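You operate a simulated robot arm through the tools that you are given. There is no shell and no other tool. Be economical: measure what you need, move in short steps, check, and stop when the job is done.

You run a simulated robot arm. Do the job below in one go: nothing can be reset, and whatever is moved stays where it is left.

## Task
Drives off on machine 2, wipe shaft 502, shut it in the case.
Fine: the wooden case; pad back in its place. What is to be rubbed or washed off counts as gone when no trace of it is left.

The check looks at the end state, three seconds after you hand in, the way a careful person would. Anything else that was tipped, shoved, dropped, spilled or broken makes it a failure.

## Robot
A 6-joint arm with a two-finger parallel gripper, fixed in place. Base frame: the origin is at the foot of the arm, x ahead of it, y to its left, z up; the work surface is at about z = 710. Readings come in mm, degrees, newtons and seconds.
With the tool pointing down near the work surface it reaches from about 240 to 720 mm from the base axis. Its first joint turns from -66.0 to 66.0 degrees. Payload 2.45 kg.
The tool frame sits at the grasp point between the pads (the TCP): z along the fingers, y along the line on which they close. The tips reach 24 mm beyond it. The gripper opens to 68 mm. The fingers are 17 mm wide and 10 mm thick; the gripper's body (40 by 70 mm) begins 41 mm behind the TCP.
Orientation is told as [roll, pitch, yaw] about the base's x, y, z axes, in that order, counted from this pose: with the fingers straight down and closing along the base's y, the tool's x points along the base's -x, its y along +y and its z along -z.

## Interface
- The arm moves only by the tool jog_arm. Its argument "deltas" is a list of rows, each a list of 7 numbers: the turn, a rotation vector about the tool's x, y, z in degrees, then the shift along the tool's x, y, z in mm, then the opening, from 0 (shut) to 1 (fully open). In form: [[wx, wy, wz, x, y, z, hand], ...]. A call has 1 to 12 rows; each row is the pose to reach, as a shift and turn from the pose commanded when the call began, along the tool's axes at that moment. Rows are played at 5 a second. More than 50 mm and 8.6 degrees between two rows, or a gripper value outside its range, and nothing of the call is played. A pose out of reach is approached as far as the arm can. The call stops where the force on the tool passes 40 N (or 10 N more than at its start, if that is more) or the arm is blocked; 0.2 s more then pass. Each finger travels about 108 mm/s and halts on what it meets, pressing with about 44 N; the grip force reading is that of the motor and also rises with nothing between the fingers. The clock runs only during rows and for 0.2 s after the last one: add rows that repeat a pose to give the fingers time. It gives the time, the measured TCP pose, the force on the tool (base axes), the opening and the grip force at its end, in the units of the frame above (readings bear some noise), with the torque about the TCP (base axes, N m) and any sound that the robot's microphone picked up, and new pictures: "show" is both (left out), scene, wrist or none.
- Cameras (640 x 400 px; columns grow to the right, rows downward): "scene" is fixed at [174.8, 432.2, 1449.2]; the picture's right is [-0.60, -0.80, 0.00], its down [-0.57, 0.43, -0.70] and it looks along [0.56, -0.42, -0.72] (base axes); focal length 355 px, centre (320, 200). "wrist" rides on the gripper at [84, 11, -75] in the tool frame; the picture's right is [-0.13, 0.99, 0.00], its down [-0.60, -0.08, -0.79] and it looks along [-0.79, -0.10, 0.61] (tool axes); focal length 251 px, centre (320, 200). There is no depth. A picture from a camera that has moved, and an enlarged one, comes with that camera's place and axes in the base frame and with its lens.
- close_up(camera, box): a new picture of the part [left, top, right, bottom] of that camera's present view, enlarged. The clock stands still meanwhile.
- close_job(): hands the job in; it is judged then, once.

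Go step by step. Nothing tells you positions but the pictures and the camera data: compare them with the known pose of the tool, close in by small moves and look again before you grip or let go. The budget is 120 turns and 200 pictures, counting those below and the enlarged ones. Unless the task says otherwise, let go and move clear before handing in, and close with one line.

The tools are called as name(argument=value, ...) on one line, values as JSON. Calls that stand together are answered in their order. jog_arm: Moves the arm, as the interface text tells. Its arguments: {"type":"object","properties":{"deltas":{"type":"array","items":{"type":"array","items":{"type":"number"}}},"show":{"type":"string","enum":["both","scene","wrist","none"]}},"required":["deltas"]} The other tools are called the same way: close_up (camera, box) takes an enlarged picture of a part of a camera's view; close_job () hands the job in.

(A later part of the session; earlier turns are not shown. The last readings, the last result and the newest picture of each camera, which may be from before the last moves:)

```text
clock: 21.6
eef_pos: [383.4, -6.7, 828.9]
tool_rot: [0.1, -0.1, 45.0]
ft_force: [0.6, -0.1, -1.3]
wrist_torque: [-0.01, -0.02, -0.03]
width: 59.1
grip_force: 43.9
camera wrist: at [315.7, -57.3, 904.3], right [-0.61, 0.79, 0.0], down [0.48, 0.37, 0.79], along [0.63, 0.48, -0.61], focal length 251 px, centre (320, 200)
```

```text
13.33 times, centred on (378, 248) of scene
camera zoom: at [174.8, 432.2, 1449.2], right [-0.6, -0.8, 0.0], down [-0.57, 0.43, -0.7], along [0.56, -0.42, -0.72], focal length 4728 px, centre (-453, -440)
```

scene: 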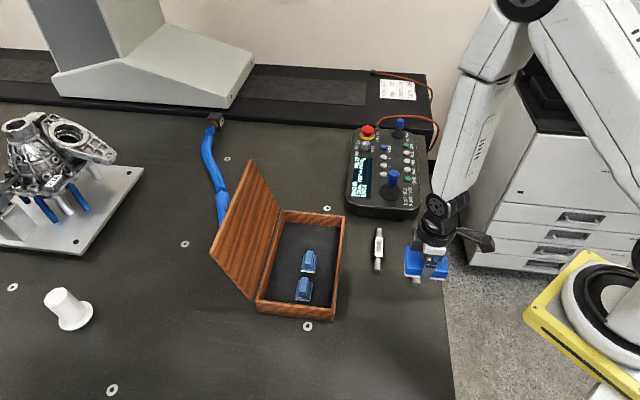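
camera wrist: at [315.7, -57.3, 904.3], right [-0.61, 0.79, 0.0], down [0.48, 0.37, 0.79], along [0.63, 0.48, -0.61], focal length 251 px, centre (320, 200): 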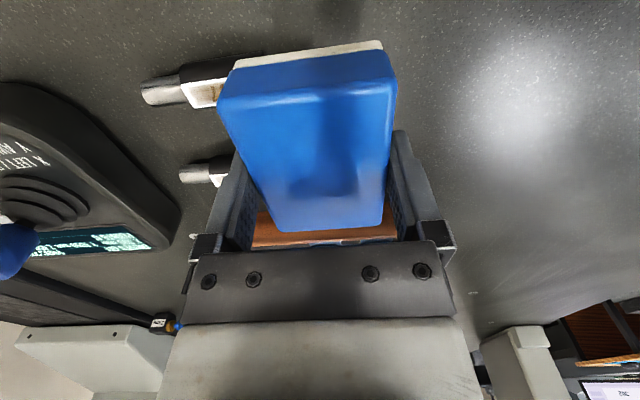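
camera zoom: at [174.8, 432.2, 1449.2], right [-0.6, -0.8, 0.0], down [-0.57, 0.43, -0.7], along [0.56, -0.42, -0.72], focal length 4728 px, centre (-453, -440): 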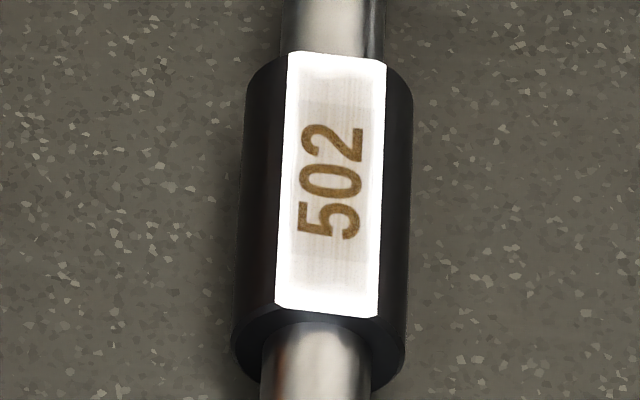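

Some smear remains and the shaft slid along with the pad, so its label is now near (514, -4). I'll wipe more lightly with long strokes in one direction so the pad slides over the whole label.

jog_arm(deltas=[[0, 0, 0, -34, -36, 0, 0.7], [0, 0, 0, -64, -73, 0, 0.7], [0, 0, 0, -94, -110, 0, 0.7], [0, 0, 0, -94, -110, 40, 0.7], [0, 0, 0, -94, -110, 54, 0.7], [0, 0, 0, -94, -110, 58, 0.7]], show="scene")

close_up(camera="scene", box=[350, 205, 430, 285])

```text
clock: 23.0
eef_pos: [527.2, -18.2, 768.9]
tool_rot: [0.1, 0.2, 45.0]
ft_force: [0.5, -0.5, -1.0]
wrist_torque: [-0.03, 0.01, 0.01]
width: 59.3
grip_force: 43.7
```

scene: 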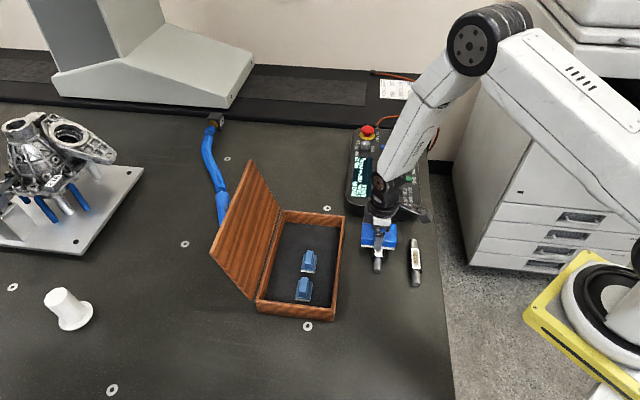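

```text
5.00 times, centred on (390, 245) of scene
camera zoom: at [174.8, 432.2, 1449.2], right [-0.6, -0.8, 0.0], down [-0.57, 0.43, -0.7], along [0.56, -0.42, -0.72], focal length 1773 px, centre (-30, -25)
```

zoom: 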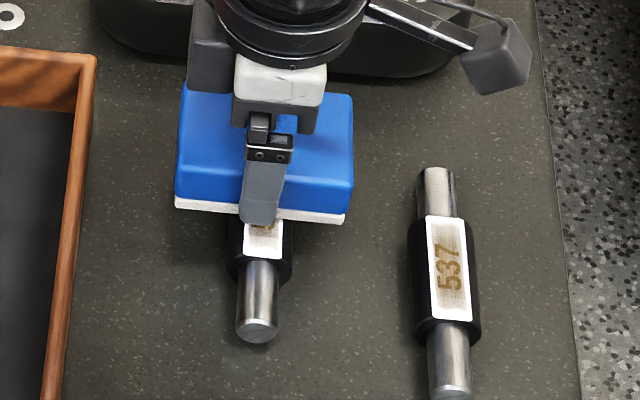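

No contact yet, so I'll go down in half-millimetre steps.

jog_arm(deltas=[[0, 0, 0, 0, 0, 0.5, 0.7], [0, 0, 0, 0, 0, 1, 0.7]], show="none")

jog_arm(deltas=[[0, 0, 0, 0, 0, 0.4, 0.7], [0, 0, 0, 0, 0, 0.7, 0.7]], show="none")

```text
clock: 23.6
eef_pos: [527.7, -19.3, 768.6]
tool_rot: [0.1, 0.2, 45.0]
ft_force: [0.0, 1.0, -1.2]
wrist_torque: [0.0, -0.01, 0.02]
width: 59.4
grip_force: 43.8
```

```text
clock: 24.2
eef_pos: [527.4, -16.6, 768.2]
tool_rot: [0.0, 0.1, 45.0]
ft_force: [-1.9, 1.3, 9.7]
wrist_torque: [0.13, 0.15, 0.07]
width: 59.2
grip_force: 43.8
```

Contact is about 10 N. I'll ease off slightly and stroke along the shaft.

jog_arm(deltas=[[0, 0, 0, 0, 0, -0.3, 0.7], [0, 0, 0, 0, 15, -0.3, 0.7], [0, 0, 0, 0, 30, -0.3, 0.7], [0, 0, 0, 0, 45, -0.3, 0.7]], show="scene")

close_up(camera="scene", box=[350, 205, 430, 285])

```text
clock: 25.2
eef_pos: [495.4, 13.8, 767.9]
tool_rot: [0.1, 0.1, 44.9]
ft_force: [1.0, -1.9, 0.6]
wrist_torque: [-0.07, -0.1, 0.01]
width: 59.5
grip_force: 43.8
```

scene: 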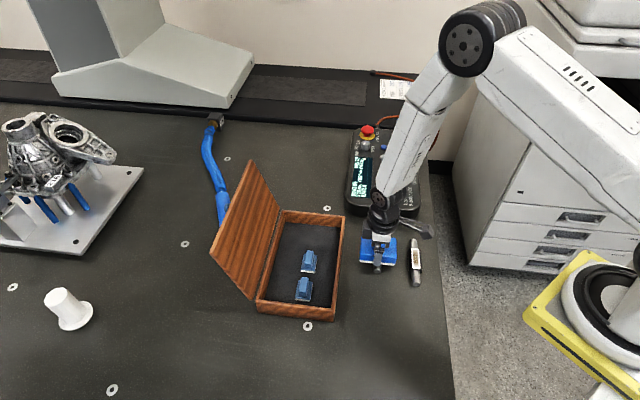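

```text
5.00 times, centred on (390, 245) of scene
camera zoom: at [174.8, 432.2, 1449.2], right [-0.6, -0.8, 0.0], down [-0.57, 0.43, -0.7], along [0.56, -0.42, -0.72], focal length 1773 px, centre (-30, -25)
```

zoom: 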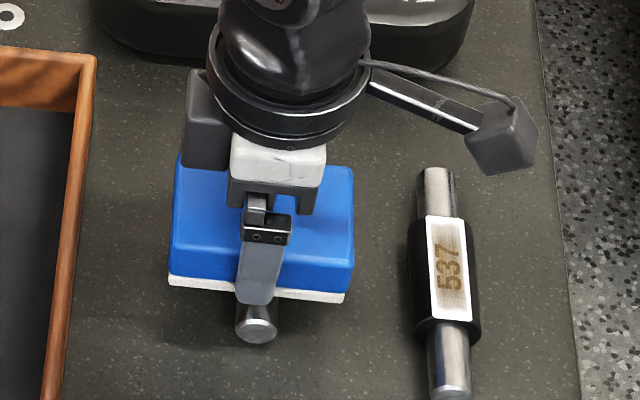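

The shaft stayed put this time while the pad slid over it. I'll keep this light pressure for more strokes.

jog_arm(deltas=[[0, 0, 0, 0, 0, 0.1, 0.7], [0, 0, 0, 0, -18, 0.1, 0.7], [0, 0, 0, 0, -36, 0.1, 0.7], [0, 0, 0, 0, -50, 0.1, 0.7], [0, 0, 0, 0, -34, 0.1, 0.7], [0, 0, 0, 0, -16, 0.1, 0.7], [0, 0, 0, 0, 2, 0.1, 0.7], [0, 0, 0, 0, 15, 0.1, 0.7], [0, 0, 0, 0, -2, 0.1, 0.7], [0, 0, 0, 0, -20, 0.1, 0.7], [0, 0, 0, 0, -38, 0.1, 0.7], [0, 0, 0, 0, -50, 0.1, 0.7]], show="none")

jog_arm(deltas=[[0, 0, 0, 0, 18, 0, 0.7], [0, 0, 0, 0, 36, 0, 0.7], [0, 0, 0, 0, 54, 0, 0.7], [0, 0, 0, 0, 65, 0, 0.7], [0, 0, 0, 0, 46, 0, 0.7], [0, 0, 0, 0, 28, 0, 0.7], [0, 0, 0, 0, 10, 0, 0.7], [0, 0, 0, 0, 0, 0, 0.7], [0, 0, 0, 0, 18, 0, 0.7], [0, 0, 0, 0, 36, 0, 0.7], [0, 0, 0, 0, 54, 0, 0.7], [0, 0, 0, 0, 65, 0, 0.7]], show="none")

jog_arm(deltas=[[0, 0, 0, 0, 0, -30, 0.7], [0, 0, 0, 35, 0, -60, 0.7], [0, 0, 0, 80, 0, -60, 0.7], [0, 0, 0, 100, 0, -60, 0.7]], show="scene")

close_up(camera="scene", box=[366, 233, 390, 263])

```text
clock: 27.8
eef_pos: [530.4, -21.1, 767.8]
tool_rot: [0.1, 0.1, 45.0]
ft_force: [-3.8, 4.7, 7.5]
wrist_torque: [0.22, 0.04, -0.01]
width: 59.3
grip_force: 44.2
```

```text
clock: 30.4
eef_pos: [484.0, 25.0, 768.3]
tool_rot: [0.1, 0.1, 45.0]
ft_force: [0.6, -0.3, -1.2]
wrist_torque: [-0.02, -0.01, -0.04]
width: 59.2
grip_force: 43.8
```

```text
clock: 31.4
eef_pos: [415.1, -45.4, 826.5]
tool_rot: [0.1, 0.1, 45.1]
ft_force: [-0.4, 1.2, 0.0]
wrist_torque: [-0.03, 0.02, 0.02]
width: 59.1
grip_force: 43.6
```

scene: 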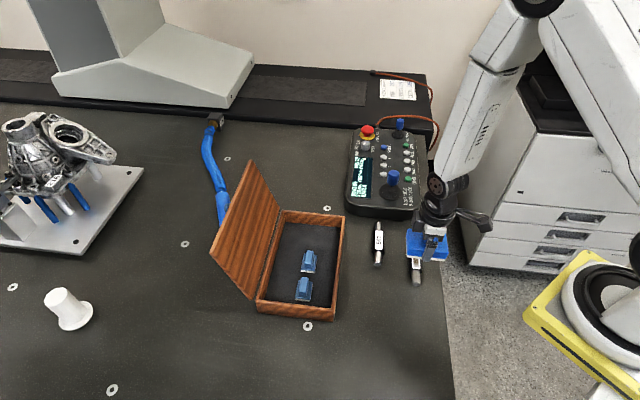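

```text
13.33 times, centred on (378, 248) of scene
camera zoom: at [174.8, 432.3, 1449.2], right [-0.6, -0.8, 0.0], down [-0.57, 0.43, -0.7], along [0.56, -0.42, -0.72], focal length 4728 px, centre (-453, -440)
```

zoom: 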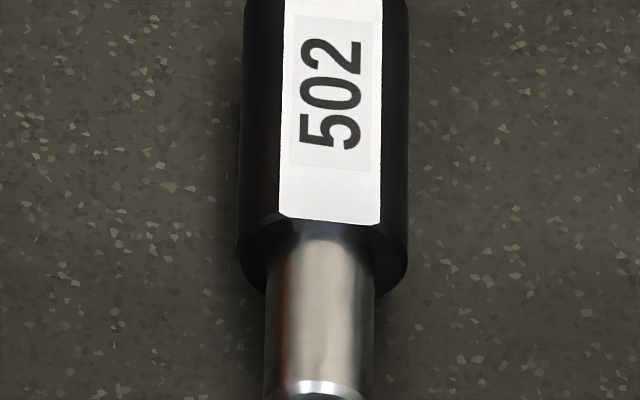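

The digits now read clean black. I'll check the other end of the label too, and the panel.

close_up(camera="scene", box=[366, 213, 394, 248])

close_up(camera="scene", box=[340, 205, 450, 295])

```text
11.43 times, centred on (380, 230) of scene
camera zoom: at [174.8, 432.3, 1449.2], right [-0.6, -0.8, 0.0], down [-0.57, 0.43, -0.7], along [0.56, -0.42, -0.72], focal length 4052 px, centre (-366, -149)
```

zoom: 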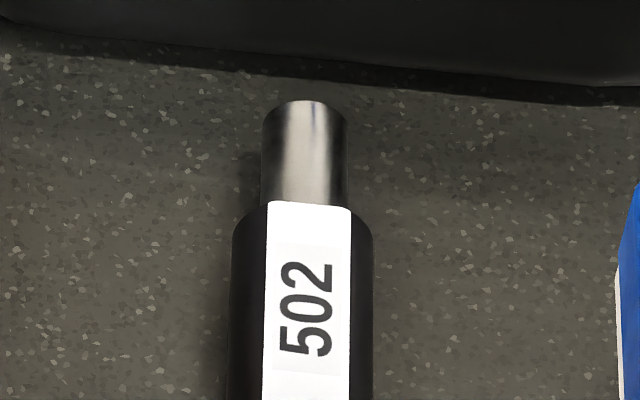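

```text
4.44 times, centred on (395, 250) of scene
camera zoom: at [174.8, 432.3, 1449.2], right [-0.6, -0.8, 0.0], down [-0.57, 0.43, -0.7], along [0.56, -0.42, -0.72], focal length 1576 px, centre (-13, -22)
```

zoom: 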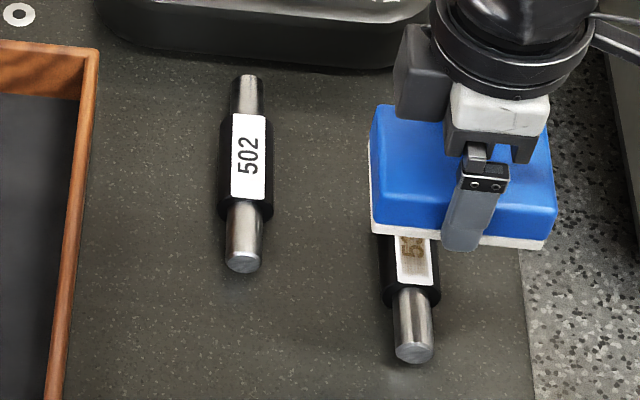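

close_up(camera="scene", box=[371, 228, 387, 252])

```text
16.00 times, centred on (379, 240) of scene
camera zoom: at [174.8, 432.3, 1449.2], right [-0.6, -0.8, 0.0], down [-0.57, 0.43, -0.7], along [0.56, -0.42, -0.72], focal length 5673 px, centre (-624, -440)
```

zoom: 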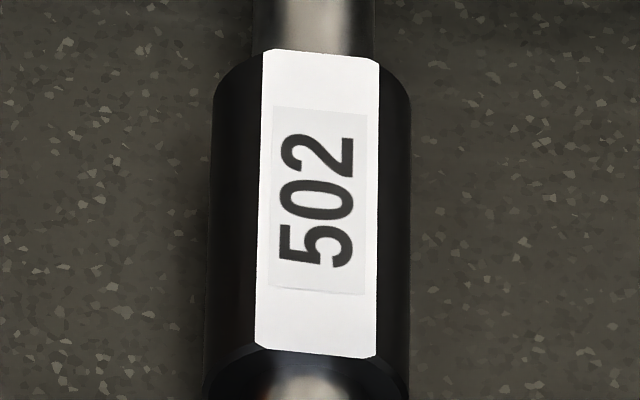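

The label is clean. I'll return the pad to its place.

jog_arm(deltas=[[0, 0, 0, -12, 41, 0, 0.7], [0, 0, 0, -25, 83, 0, 0.7], [0, 0, 0, -38, 125, 0, 0.7], [0, 0, 0, -50.3, 166.3, 0, 0.7], [0, 0, 0, -50.3, 166.3, 40, 0.7], [0, 0, 0, -50.3, 166.3, 72, 0.7], [0, 0, 0, -50.3, 166.3, 72, 0.7]], show="scene")

close_up(camera="scene", box=[360, 290, 440, 360])

```text
clock: 33.0
eef_pos: [331.5, 107.8, 755.8]
tool_rot: [0.1, 0.2, 45.1]
ft_force: [-1.3, -0.5, -0.7]
wrist_torque: [0.0, 0.01, 0.01]
width: 59.5
grip_force: 43.9
```

scene: 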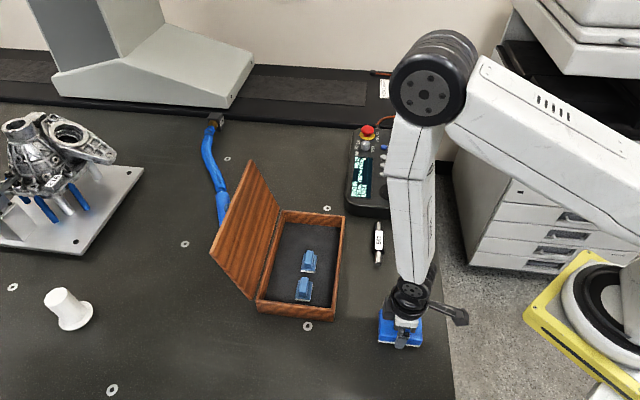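

```text
5.71 times, centred on (400, 325) of scene
camera zoom: at [174.8, 432.3, 1449.2], right [-0.6, -0.8, 0.0], down [-0.57, 0.43, -0.7], along [0.56, -0.42, -0.72], focal length 2026 px, centre (-137, -514)
```

zoom: 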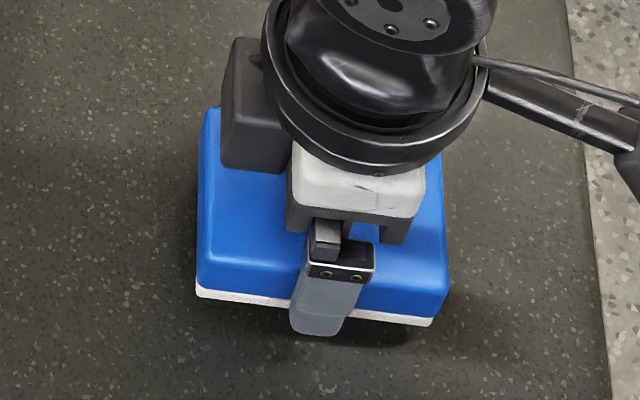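

jog_arm(deltas=[[0, 0, 0, -0.7, -0.7, 8, 0.7], [0, 0, 0, -0.7, -0.7, 11, 0.7], [0, 0, 0, -0.7, -0.7, 12.5, 0.7], [0, 0, 0, -0.7, -0.7, 12.5, 0.7]], show="none")

close_up(camera="scene", box=[360, 290, 440, 360])

```text
clock: 34.0
eef_pos: [332.0, 105.9, 742.6]
tool_rot: [0.2, 0.1, 44.9]
ft_force: [-0.2, -0.7, -0.5]
wrist_torque: [-0.01, -0.01, 0.02]
width: 59.5
grip_force: 44.0
```

```text
5.71 times, centred on (400, 325) of scene
camera zoom: at [174.8, 432.2, 1449.2], right [-0.6, -0.8, 0.0], down [-0.57, 0.43, -0.7], along [0.56, -0.42, -0.72], focal length 2026 px, centre (-137, -514)
```

zoom: 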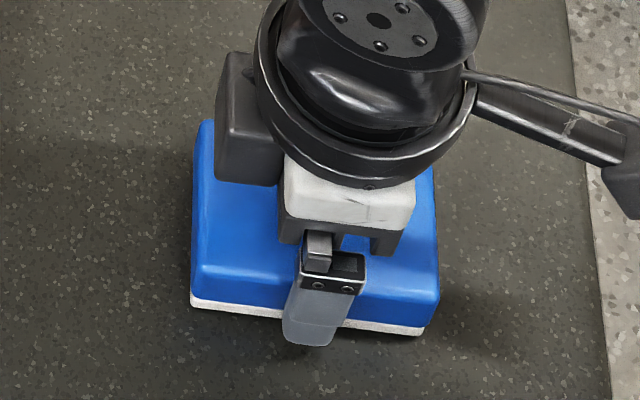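

It's within about 1 mm of its original spot. I'll correct that, set it down, release and lift straight up.

jog_arm(deltas=[[0, 0, 0, -1.3, 0, 0, 0.7], [0, 0, 0, -1.3, 0, 0.8, 0.7], [0, 0, 0, -1.3, 0, 0.8, 0.8], [0, 0, 0, -1.3, 0, 0.8, 1], [0, 0, 0, -1.3, 0, 0.8, 1], [0, 0, 0, -1.3, 0, -35, 1], [0, 0, 0, -1.3, 0, -70, 1], [0, 0, 0, -1.3, 0, -110, 1]], show="wrist")

close_up(camera="scene", box=[360, 290, 440, 360])

```text
clock: 35.8
eef_pos: [333.9, 107.2, 854.8]
tool_rot: [0.1, 0.1, 45.0]
ft_force: [-0.1, 0.2, -0.2]
wrist_torque: [0.03, 0.0, -0.01]
width: 67.8
grip_force: 0.0
camera wrist: at [266.8, 56.4, 931.0], right [-0.61, 0.79, 0.0], down [0.48, 0.37, 0.79], along [0.63, 0.48, -0.61], focal length 251 px, centre (320, 200)
```

wrist: 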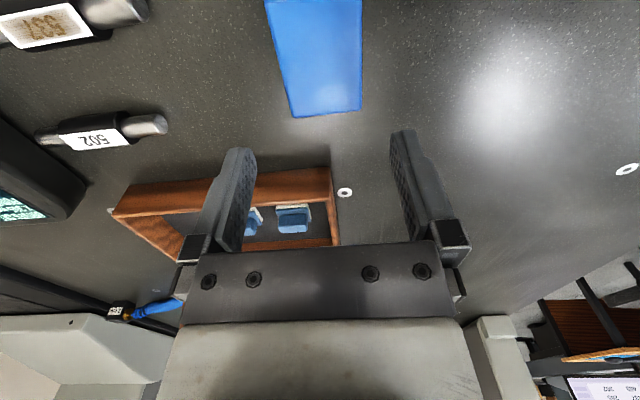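

```text
5.71 times, centred on (400, 325) of scene
camera zoom: at [174.8, 432.2, 1449.2], right [-0.6, -0.8, 0.0], down [-0.57, 0.43, -0.7], along [0.56, -0.42, -0.72], focal length 2026 px, centre (-137, -514)
```

zoom: 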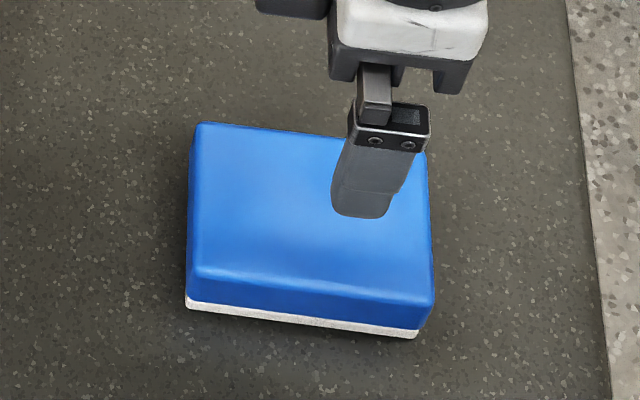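

The pad is back in place. Shaft 502 is now centred near (528, -19), axis at -45°. I'll go above it with the fingers turned across it.

jog_arm(deltas=[[0, 0, 7.5, -4, -19, 0, 1], [0, 0, 15, -8, -38, 0, 1], [0, 0, 22.5, -12, -57, 0, 1], [0, 0, 30, -16, -75, 0, 1], [0, 0, 37.5, -20, -94, 0, 1], [0, 0, 45, -24, -113, 0, 1], [0, 0, 52.5, -28, -132, 0, 1], [0, 0, 60, -32, -151, 0, 1], [0, 0, 67.5, -36, -170, 0, 1], [0, 0, 75, -40, -188, 0, 1], [0, 0, 82.5, -44, -207, 10, 1], [0, 0, 90, -48, -226, 25, 1]])

close_up(camera="scene", box=[340, 200, 440, 300])

```text
clock: 38.4
eef_pos: [527.0, -17.6, 828.6]
tool_rot: [-0.1, 0.1, -45.0]
ft_force: [-0.2, 0.1, -0.5]
wrist_torque: [-0.01, -0.01, 0.0]
width: 67.9
grip_force: 0.1
camera wrist: at [476.6, 49.9, 904.0], right [0.79, 0.61, 0.0], down [0.37, -0.48, 0.79], along [0.48, -0.63, -0.61], focal length 251 px, centre (320, 200)
```

scene: 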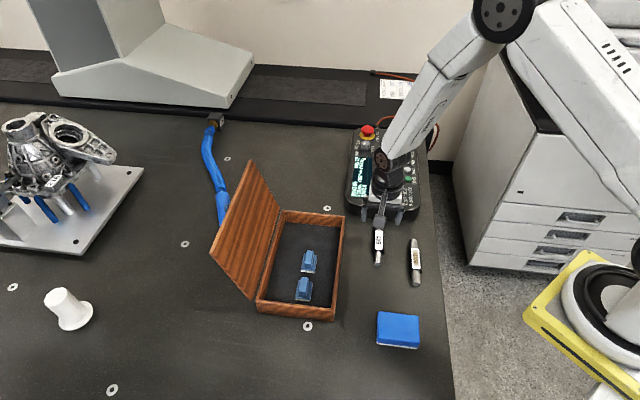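
wrist: 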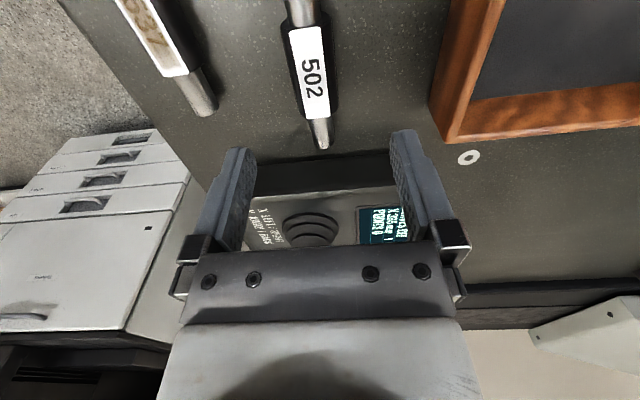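

```text
4.00 times, centred on (390, 250) of scene
camera zoom: at [174.7, 432.2, 1449.2], right [-0.6, -0.8, 0.0], down [-0.57, 0.43, -0.7], along [0.56, -0.42, -0.72], focal length 1418 px, centre (40, 0)
```

zoom: 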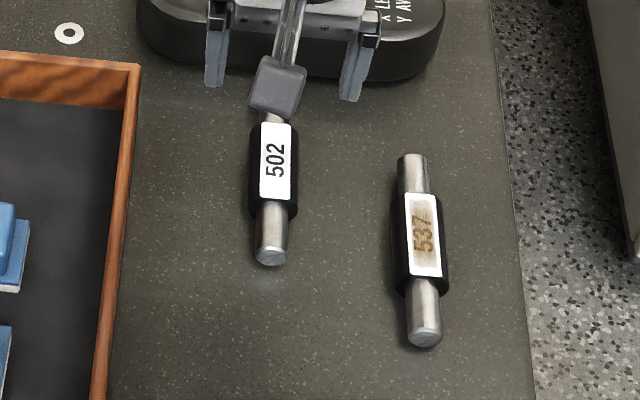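

The shaft is between the fingers with roughly 19 mm clearance each side. I'll descend partway and check the centring.

jog_arm(deltas=[[0, 0, 0, 0, -2, 30, 1], [0, 0, 0, 0, -2, 58, 1], [0, 0, 0, 0, -2, 58, 1]])

close_up(camera="scene", box=[350, 200, 420, 270])

```text
clock: 39.2
eef_pos: [526.0, -18.8, 770.2]
tool_rot: [-0.1, 0.2, -45.0]
ft_force: [0.5, 0.4, -0.2]
wrist_torque: [0.02, -0.03, 0.0]
width: 68.0
grip_force: 0.1
camera wrist: at [474.3, 48.2, 845.9], right [0.79, 0.61, 0.0], down [0.37, -0.48, 0.79], along [0.48, -0.63, -0.61], focal length 251 px, centre (320, 200)
```

scene: 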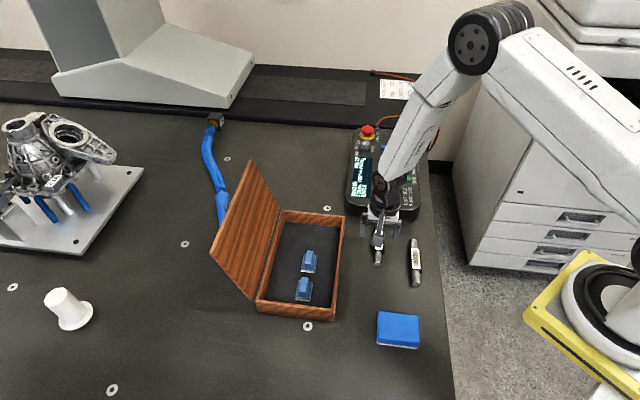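
wrist: 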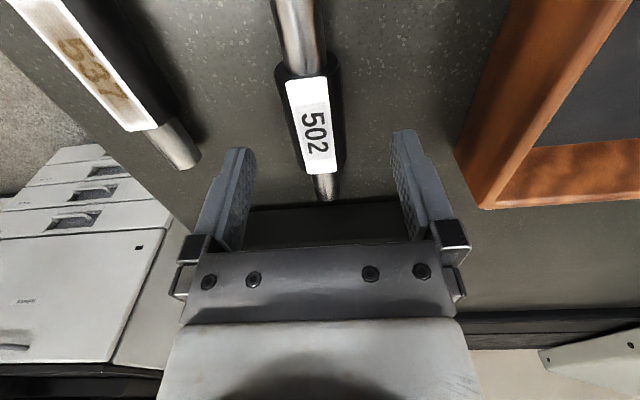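

```text
5.71 times, centred on (385, 235) of scene
camera zoom: at [174.8, 432.2, 1449.2], right [-0.6, -0.8, 0.0], down [-0.57, 0.43, -0.7], along [0.56, -0.42, -0.72], focal length 2026 px, centre (-51, 0)
```

zoom: 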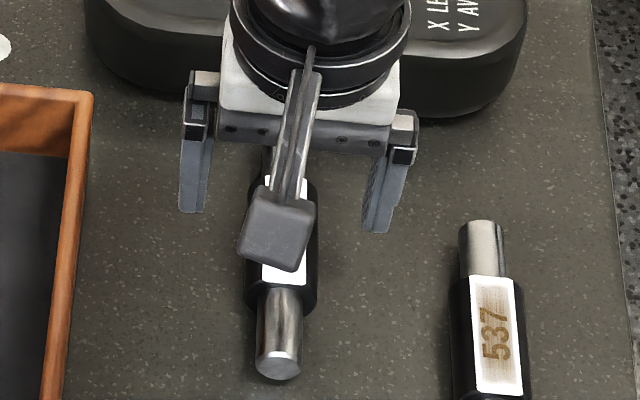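

Offset is about 3 mm; I'll correct it, descend to grip height and look before closing.

jog_arm(deltas=[[0, 0, 0, 2, -3, 0, 1], [0, 0, 0, 2, -3, 16, 1], [0, 0, 0, 2, -3, 32, 1], [0, 0, 0, 2, -3, 32, 1]])

close_up(camera="scene", box=[350, 200, 420, 270])

```text
clock: 40.2
eef_pos: [522.7, -21.1, 737.7]
tool_rot: [-0.1, 0.2, -45.0]
ft_force: [-1.0, -0.4, -0.2]
wrist_torque: [-0.01, -0.04, 0.0]
width: 68.2
grip_force: 0.1
camera wrist: at [471.1, 47.2, 814.0], right [0.79, 0.61, 0.0], down [0.37, -0.48, 0.79], along [0.48, -0.63, -0.61], focal length 251 px, centre (320, 200)
```

scene: 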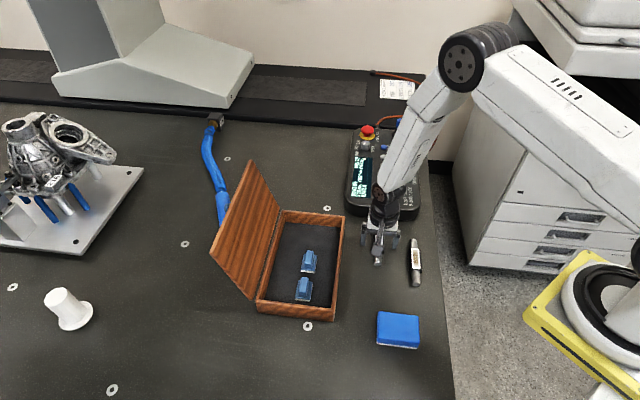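
wrist: 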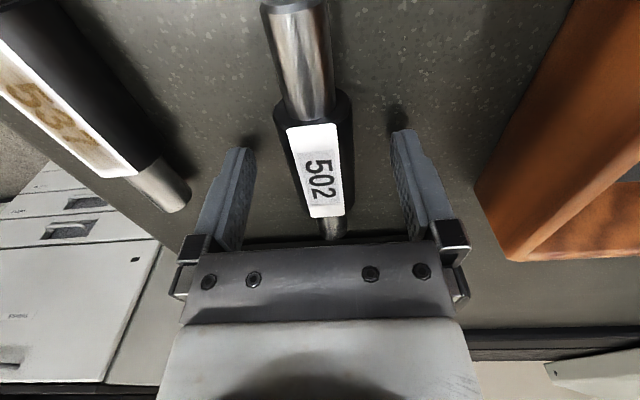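

```text
5.71 times, centred on (385, 235) of scene
camera zoom: at [174.8, 432.2, 1449.2], right [-0.6, -0.8, 0.0], down [-0.57, 0.43, -0.7], along [0.56, -0.42, -0.72], focal length 2026 px, centre (-51, 0)
```

zoom: 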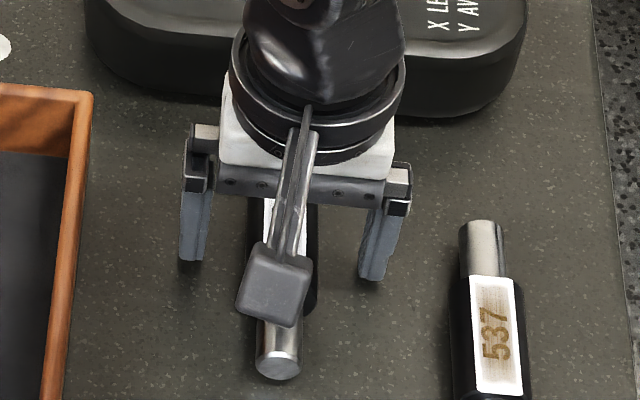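

The shaft is centred between the fingers. Closing and lifting slightly.

jog_arm(deltas=[[0, 0, 0, 0, 0, 0, 0.6], [0, 0, 0, 0, 0, 0, 0.2], [0, 0, 0, 0, 0, 0, 0.2], [0, 0, 0, 0, 0, 0, 0.2], [0, 0, 0, 0, 0, -15, 0.2], [0, 0, 0, 0, 0, -40, 0.2], [0, 0, 0, 0, 0, -80, 0.2]])

close_up(camera="scene", box=[340, 190, 420, 270])

```text
clock: 41.8
eef_pos: [522.3, -20.3, 818.2]
tool_rot: [-0.2, 0.2, -44.9]
ft_force: [-0.6, 0.3, -5.7]
wrist_torque: [0.02, 0.03, 0.02]
width: 31.2
grip_force: 44.4
camera wrist: at [471.1, 47.2, 894.3], right [0.79, 0.61, 0.0], down [0.37, -0.48, 0.79], along [0.48, -0.63, -0.61], focal length 251 px, centre (320, 200)
```

scene: 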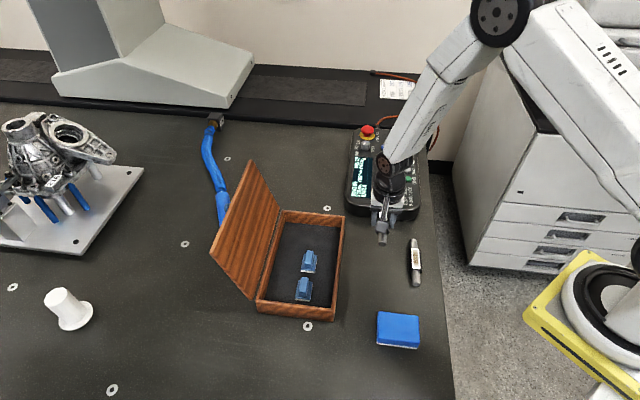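
wrist: 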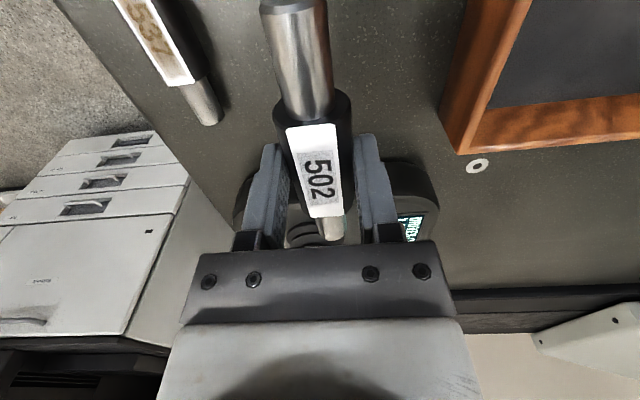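

```text
5.00 times, centred on (380, 230) of scene
camera zoom: at [174.8, 432.2, 1449.2], right [-0.6, -0.8, 0.0], down [-0.57, 0.43, -0.7], along [0.56, -0.42, -0.72], focal length 1773 px, centre (20, 50)
```

zoom: 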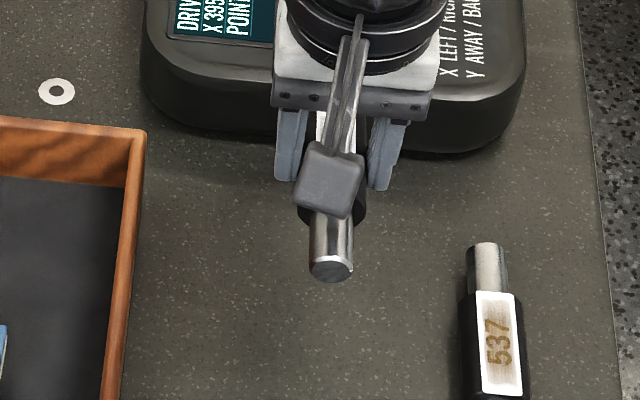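

The shaft is held; it weighs about 5 N. I'll carry it above the free lane on the case's hinge side, at about (647, 156).

close_up(camera="wrist", box=[250, 90, 380, 250])

jog_arm(deltas=[[0, 0, 0, 6, 36, -5, 0.2], [0, 0, 0, 12, 72, -5, 0.2], [0, 0, 0, 18, 107, -5, 0.2], [0, 0, 0, 24, 142, -5, 0.2], [0, 0, 0, 30, 178, -5, 0.2], [0, 0, 0, 36, 212.8, -5, 0.2], [0, 0, 0, 36, 212.8, 5, 0.2]])

close_up(camera="scene", box=[200, 140, 360, 340])

```text
2.50 times, centred on (315, 170) of wrist
camera zoom: at [471.1, 47.2, 894.3], right [0.79, 0.61, 0.0], down [0.37, -0.48, 0.79], along [0.48, -0.63, -0.61], focal length 629 px, centre (332, 275)
```

zoom: 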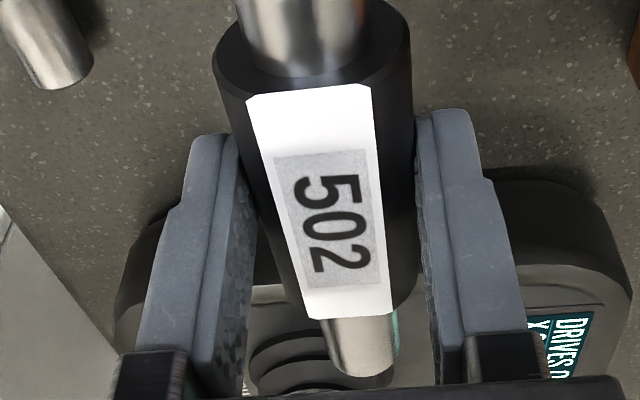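

```text
clock: 43.4
eef_pos: [648.2, 154.2, 813.7]
tool_rot: [-0.2, 0.1, -45.0]
ft_force: [-0.1, -0.1, -4.2]
wrist_torque: [0.0, 0.01, 0.0]
width: 30.9
grip_force: 44.1
camera wrist: at [597.5, 222.9, 889.2], right [0.79, 0.61, 0.0], down [0.37, -0.48, 0.79], along [0.48, -0.63, -0.61], focal length 251 px, centre (320, 200)
```

scene: 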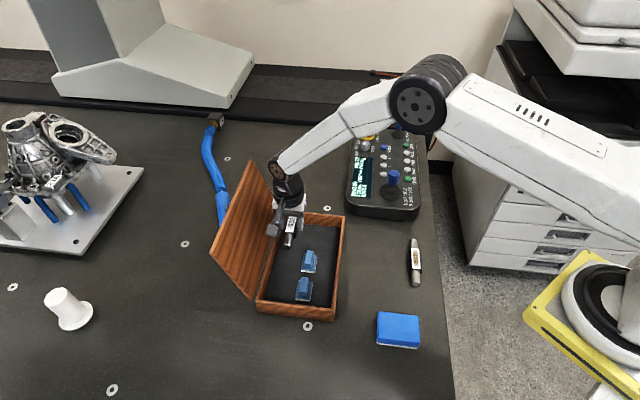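
wrist: 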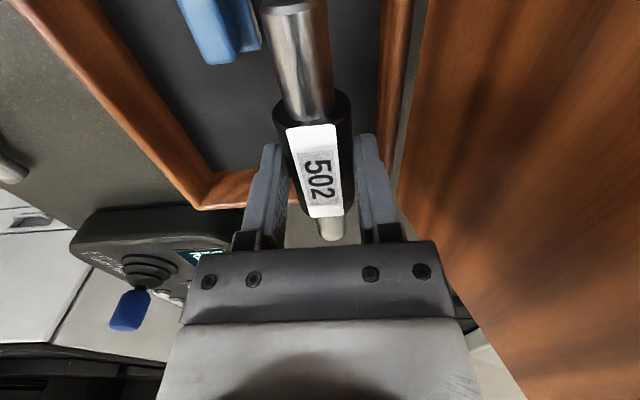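

```text
2.00 times, centred on (280, 240) of scene
camera zoom: at [174.9, 432.3, 1449.2], right [-0.6, -0.8, 0.0], down [-0.57, 0.43, -0.7], along [0.56, -0.42, -0.72], focal length 709 px, centre (400, 120)
```

zoom: 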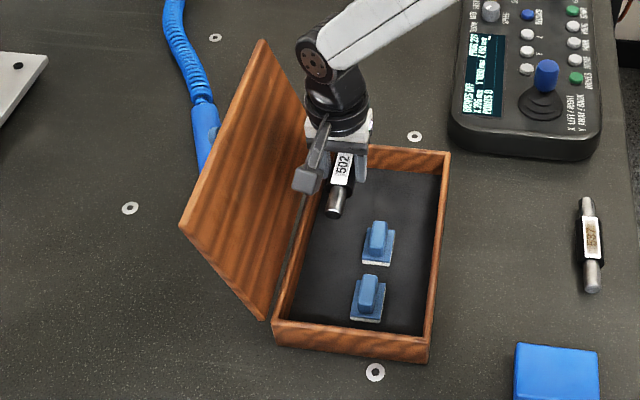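

The number plate is clean and the shaft hangs over the free lane. I'll shift 3 mm away from the hinge wall, align with the case and lower partway.

jog_arm(deltas=[[0, 0, -1.2, 0, -3, 0, 0.2], [0, 0, -1.2, 0, -3, 20, 0.2], [0, 0, -1.2, 0, -3, 40, 0.2], [0, 0, -1.2, 0, -3, 50, 0.2], [0, 0, -1.2, 0, -3, 50, 0.2]])

close_up(camera="scene", box=[230, 190, 350, 320])

close_up(camera="wrist", box=[160, 0, 480, 250])

```text
clock: 44.6
eef_pos: [645.7, 154.3, 763.7]
tool_rot: [-0.1, 0.1, -43.8]
ft_force: [-0.1, -0.4, -4.9]
wrist_torque: [0.01, 0.02, 0.0]
width: 31.0
grip_force: 43.6
camera wrist: at [593.4, 220.3, 838.7], right [0.78, 0.63, 0.0], down [0.38, -0.47, 0.79], along [0.5, -0.62, -0.61], focal length 251 px, centre (320, 200)
```

scene: 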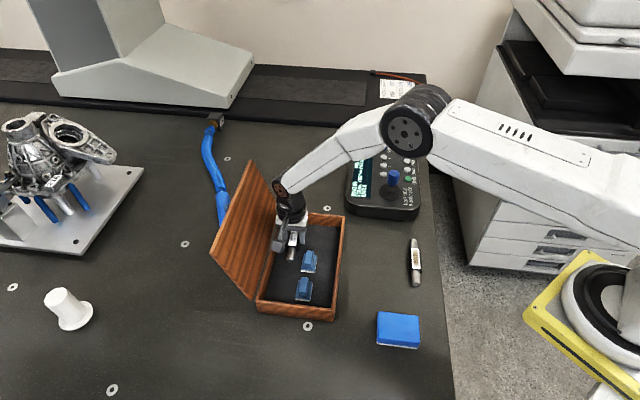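
wrist: 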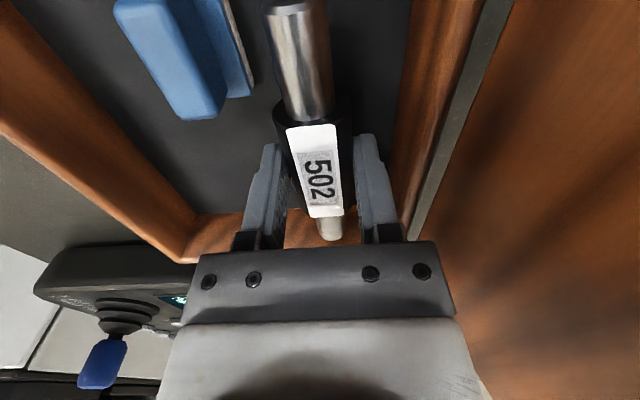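

```text
3.08 times, centred on (290, 255) of scene
camera zoom: at [174.9, 432.3, 1449.2], right [-0.6, -0.8, 0.0], down [-0.57, 0.43, -0.7], along [0.56, -0.42, -0.72], focal length 1091 px, centre (412, 31)
```

zoom: 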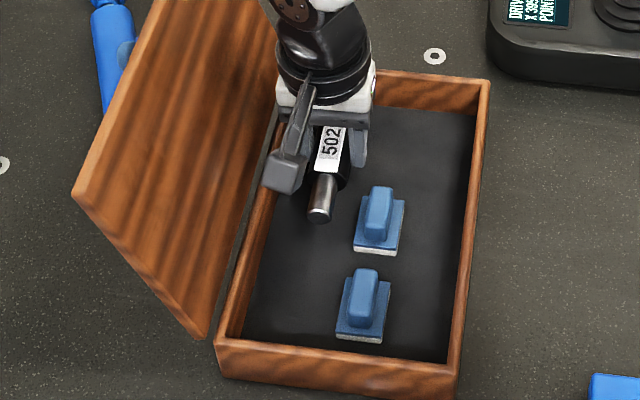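

```text
1.60 times, centred on (320, 125) of wrist
camera zoom: at [593.4, 220.3, 838.7], right [0.78, 0.63, 0.0], down [0.38, -0.47, 0.79], along [0.5, -0.62, -0.61], focal length 402 px, centre (320, 320)
```

zoom: 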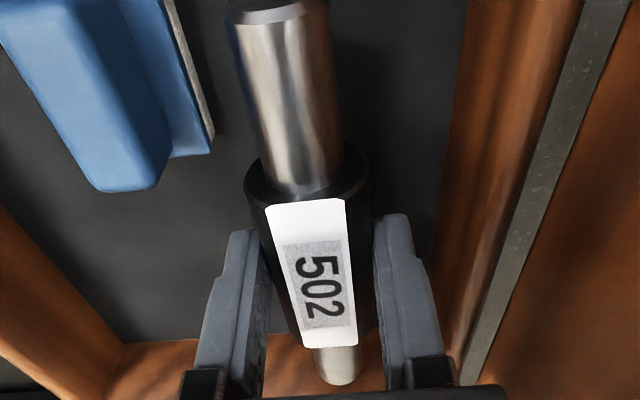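

Clear on all sides. Lowering gently to the floor.

jog_arm(deltas=[[0, 0, 0, 0, 0, 10, 0.2], [0, 0, 0, 0, 0, 15, 0.2], [0, 0, 0, 0, 0, 17, 0.2]], show="none")

close_up(camera="scene", box=[230, 190, 350, 320])

```text
clock: 45.4
eef_pos: [646.7, 154.2, 746.3]
tool_rot: [-0.1, 0.2, -43.8]
ft_force: [-1.4, -0.9, -0.3]
wrist_torque: [-0.1, 0.0, -0.03]
width: 30.8
grip_force: 43.9
```

```text
3.08 times, centred on (290, 255) of scene
camera zoom: at [174.7, 432.2, 1449.2], right [-0.6, -0.8, 0.0], down [-0.57, 0.43, -0.7], along [0.56, -0.42, -0.72], focal length 1091 px, centre (412, 31)
```

zoom: 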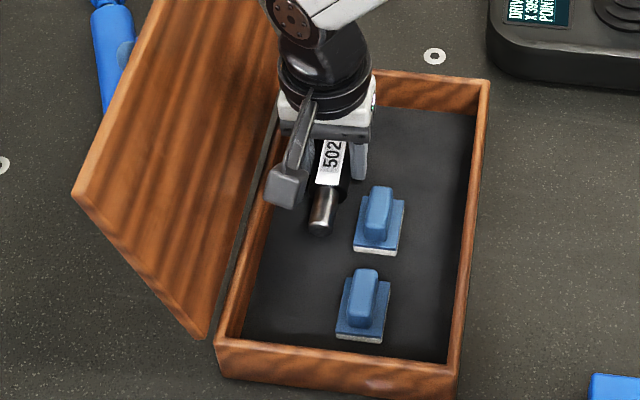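

The weight is now on the case floor. I'll open partway and lift straight up.

jog_arm(deltas=[[0, 0, 0, 0, 0, 0.3, 0.5], [0, 0, 0, 0, 0, 0.3, 0.65], [0, 0, 0, 0, 0, 0.3, 0.65], [0, 0, 0, 0, 0, -15, 0.65], [0, 0, 0, 0, 0, -40, 0.65], [0, 0, 0, 0, 0, -85, 0.65], [0, 0, 0, 0, 0, -130, 0.65]])

close_up(camera="scene", box=[200, 150, 360, 330])

```text
clock: 47.0
eef_pos: [646.0, 155.1, 876.3]
tool_rot: [-0.1, 0.2, -43.7]
ft_force: [0.7, -0.3, -0.4]
wrist_torque: [0.02, 0.0, 0.01]
width: 44.0
grip_force: 0.1
camera wrist: at [592.9, 220.5, 951.9], right [0.78, 0.63, 0.0], down [0.38, -0.47, 0.79], along [0.49, -0.62, -0.61], focal length 251 px, centre (320, 200)
```

scene: 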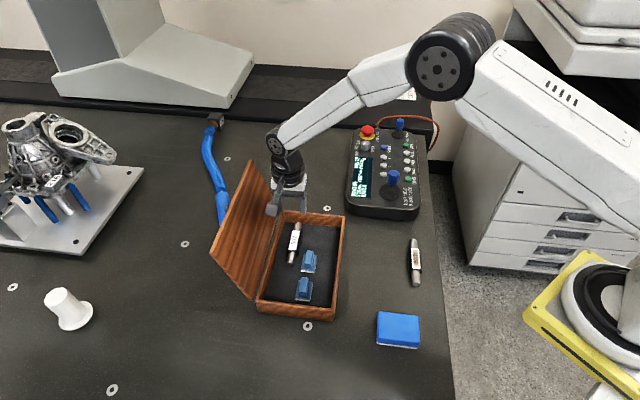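
wrist: 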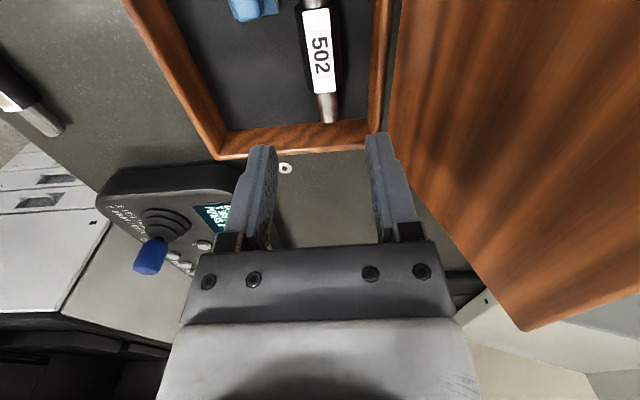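

```text
2.22 times, centred on (280, 240) of scene
camera zoom: at [174.7, 432.2, 1449.2], right [-0.6, -0.8, 0.0], down [-0.57, 0.43, -0.7], along [0.56, -0.42, -0.72], focal length 788 px, centre (409, 111)
```

zoom: 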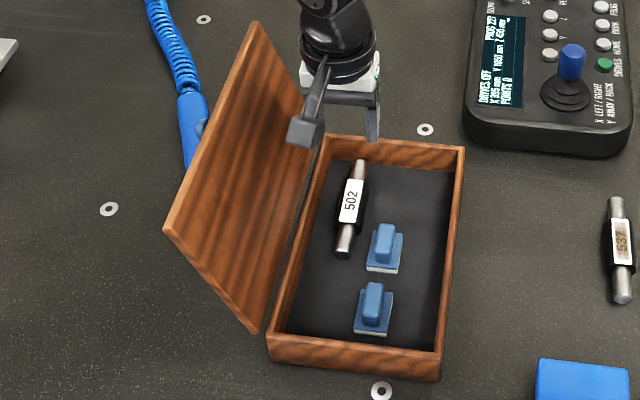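

Shaft 502 is lying in the case. Next is the lid: I'll rise above its top edge and look, near (624, 312).

jog_arm(deltas=[[0, 0, 0, 0, 0, -40, 1], [0, 0, 0, 0, 0, -80, 1], [0, 0, 0, 0, 0, -120, 1], [0, 0, 0, 31, 24, -120, 1], [0, 0, 0, 62, 49, -120, 1], [0, 0, 0, 93, 73, -120, 1], [0, 0, 0, 124, 98, -120, 1]])

close_up(camera="scene", box=[170, 70, 360, 330])

```text
clock: 48.6
eef_pos: [625.8, 310.9, 996.1]
tool_rot: [-0.1, 0.1, -43.8]
ft_force: [-0.9, 0.3, -0.8]
wrist_torque: [0.0, 0.02, -0.03]
width: 68.0
grip_force: 0.1
camera wrist: at [571.7, 376.7, 1072.4], right [0.78, 0.63, 0.0], down [0.38, -0.47, 0.79], along [0.5, -0.62, -0.61], focal length 251 px, centre (320, 200)
```

scene: 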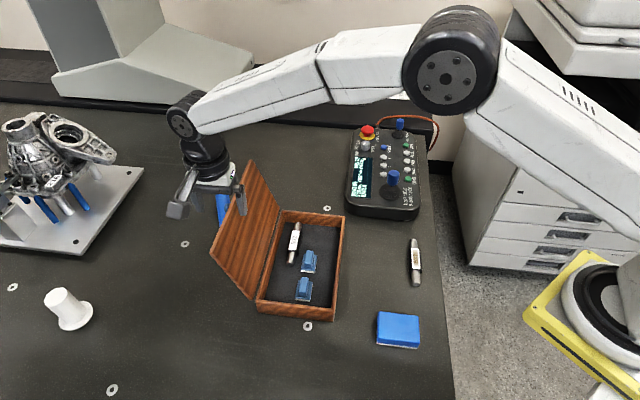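
wrist: 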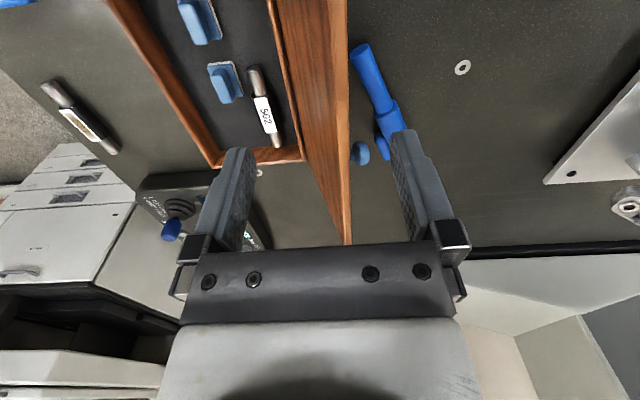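

```text
1.54 times, centred on (265, 200) of scene
camera zoom: at [174.8, 432.2, 1449.2], right [-0.6, -0.8, 0.0], down [-0.57, 0.43, -0.7], along [0.56, -0.42, -0.72], focal length 546 px, centre (405, 200)
```

zoom: 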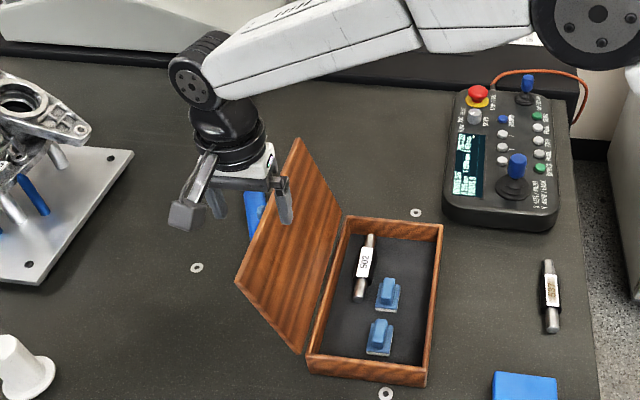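

Looking down, the lid's top edge is at about n≈144 (z≈909), parallel to my tool. I'll centre over it and lower so the fingers straddle the top 20 mm.

jog_arm(deltas=[[0, 0, 0, 10, 14, 0, 1], [0, 0, 0, 10, 14, 30, 1], [0, 0, 0, 10, 14, 55, 1]])

close_up(camera="scene", box=[170, 90, 300, 250])

```text
clock: 49.4
eef_pos: [626.7, 327.9, 940.1]
tool_rot: [-0.2, 0.1, -43.9]
ft_force: [0.2, -0.9, -0.2]
wrist_torque: [0.0, -0.02, 0.02]
width: 67.9
grip_force: 0.0
camera wrist: at [574.4, 393.9, 1016.8], right [0.78, 0.63, 0.0], down [0.38, -0.48, 0.79], along [0.5, -0.62, -0.61], focal length 251 px, centre (320, 200)
```

scene: 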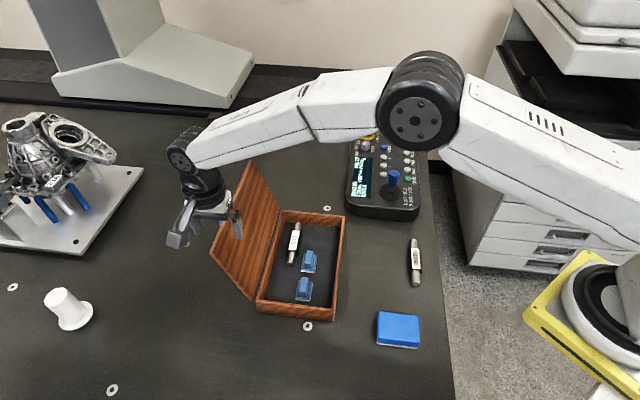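
wrist: 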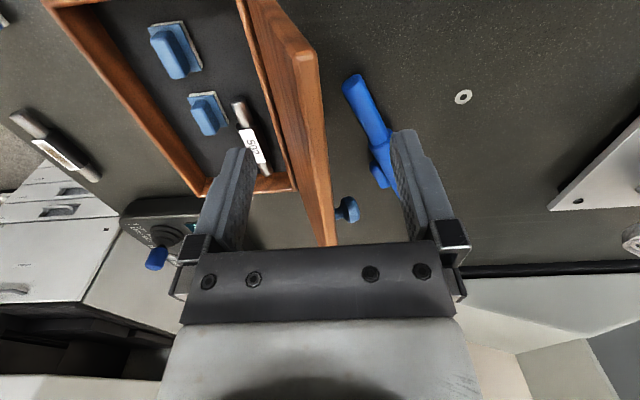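

```text
2.50 times, centred on (235, 170) of scene
camera zoom: at [174.8, 432.3, 1449.2], right [-0.6, -0.8, 0.0], down [-0.57, 0.43, -0.7], along [0.56, -0.42, -0.72], focal length 886 px, centre (532, 275)
```

zoom: 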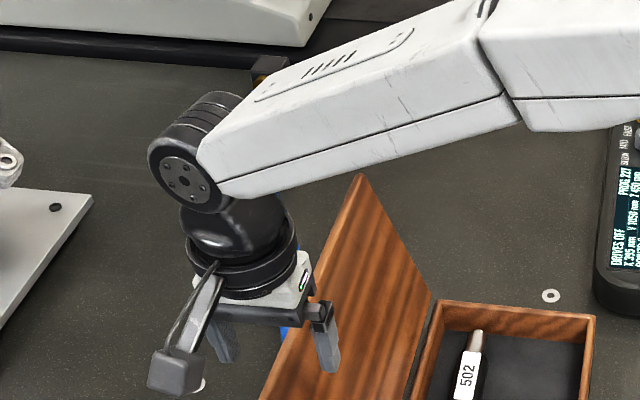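

The lid edge runs midway between the fingers. I'll lower to straddle it and close loosely to about 25 mm.

jog_arm(deltas=[[0, 0, 0, 0, 0, 14, 1], [0, 0, 0, 0, 0, 27, 1], [0, 0, 0, 0, 0, 27, 1]])

close_up(camera="wrist", box=[180, 50, 480, 250])

close_up(camera="scene", box=[180, 130, 290, 270])

```text
clock: 50.2
eef_pos: [626.8, 326.9, 913.5]
tool_rot: [-0.1, 0.1, -43.8]
ft_force: [0.4, 0.5, 0.7]
wrist_torque: [0.0, 0.0, 0.0]
width: 67.9
grip_force: 0.1
camera wrist: at [574.3, 393.7, 989.6], right [0.78, 0.63, 0.0], down [0.38, -0.47, 0.79], along [0.5, -0.62, -0.61], focal length 251 px, centre (320, 200)
```

scene: 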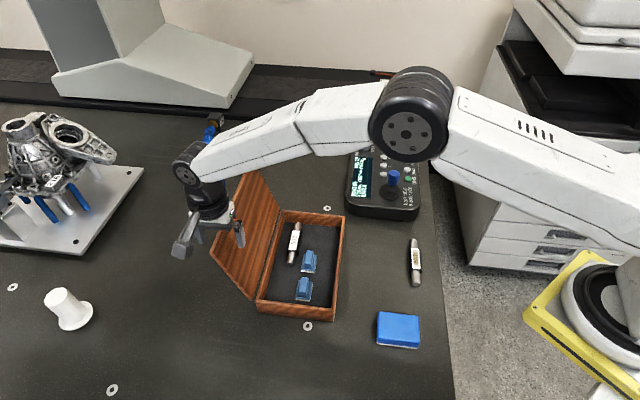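
wrist: 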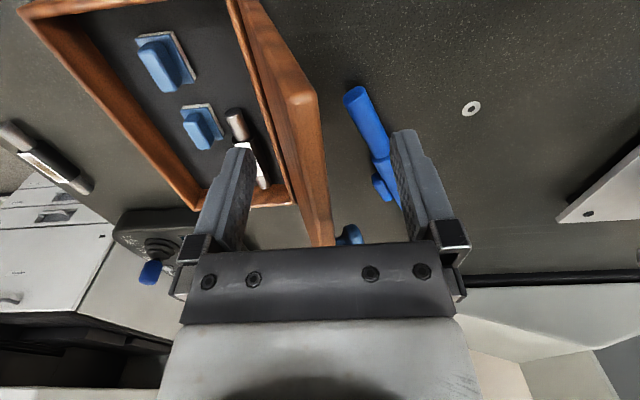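

```text
2.00 times, centred on (330, 150) of wrist
camera zoom: at [574.3, 393.7, 989.6], right [0.78, 0.63, 0.0], down [0.38, -0.47, 0.79], along [0.5, -0.62, -0.61], focal length 503 px, centre (300, 300)
```

zoom: 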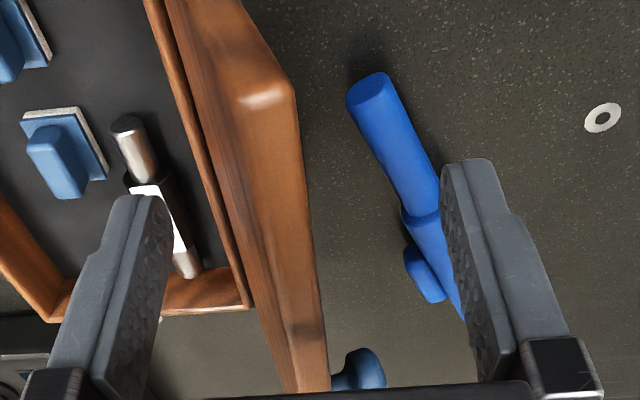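

```text
2.86 times, centred on (235, 200) of scene
camera zoom: at [174.8, 432.2, 1449.2], right [-0.6, -0.8, 0.0], down [-0.57, 0.43, -0.7], along [0.56, -0.42, -0.72], focal length 1013 px, centre (563, 200)
```

zoom: 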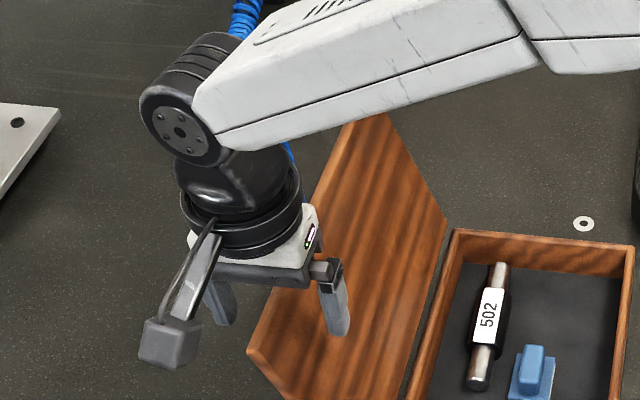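

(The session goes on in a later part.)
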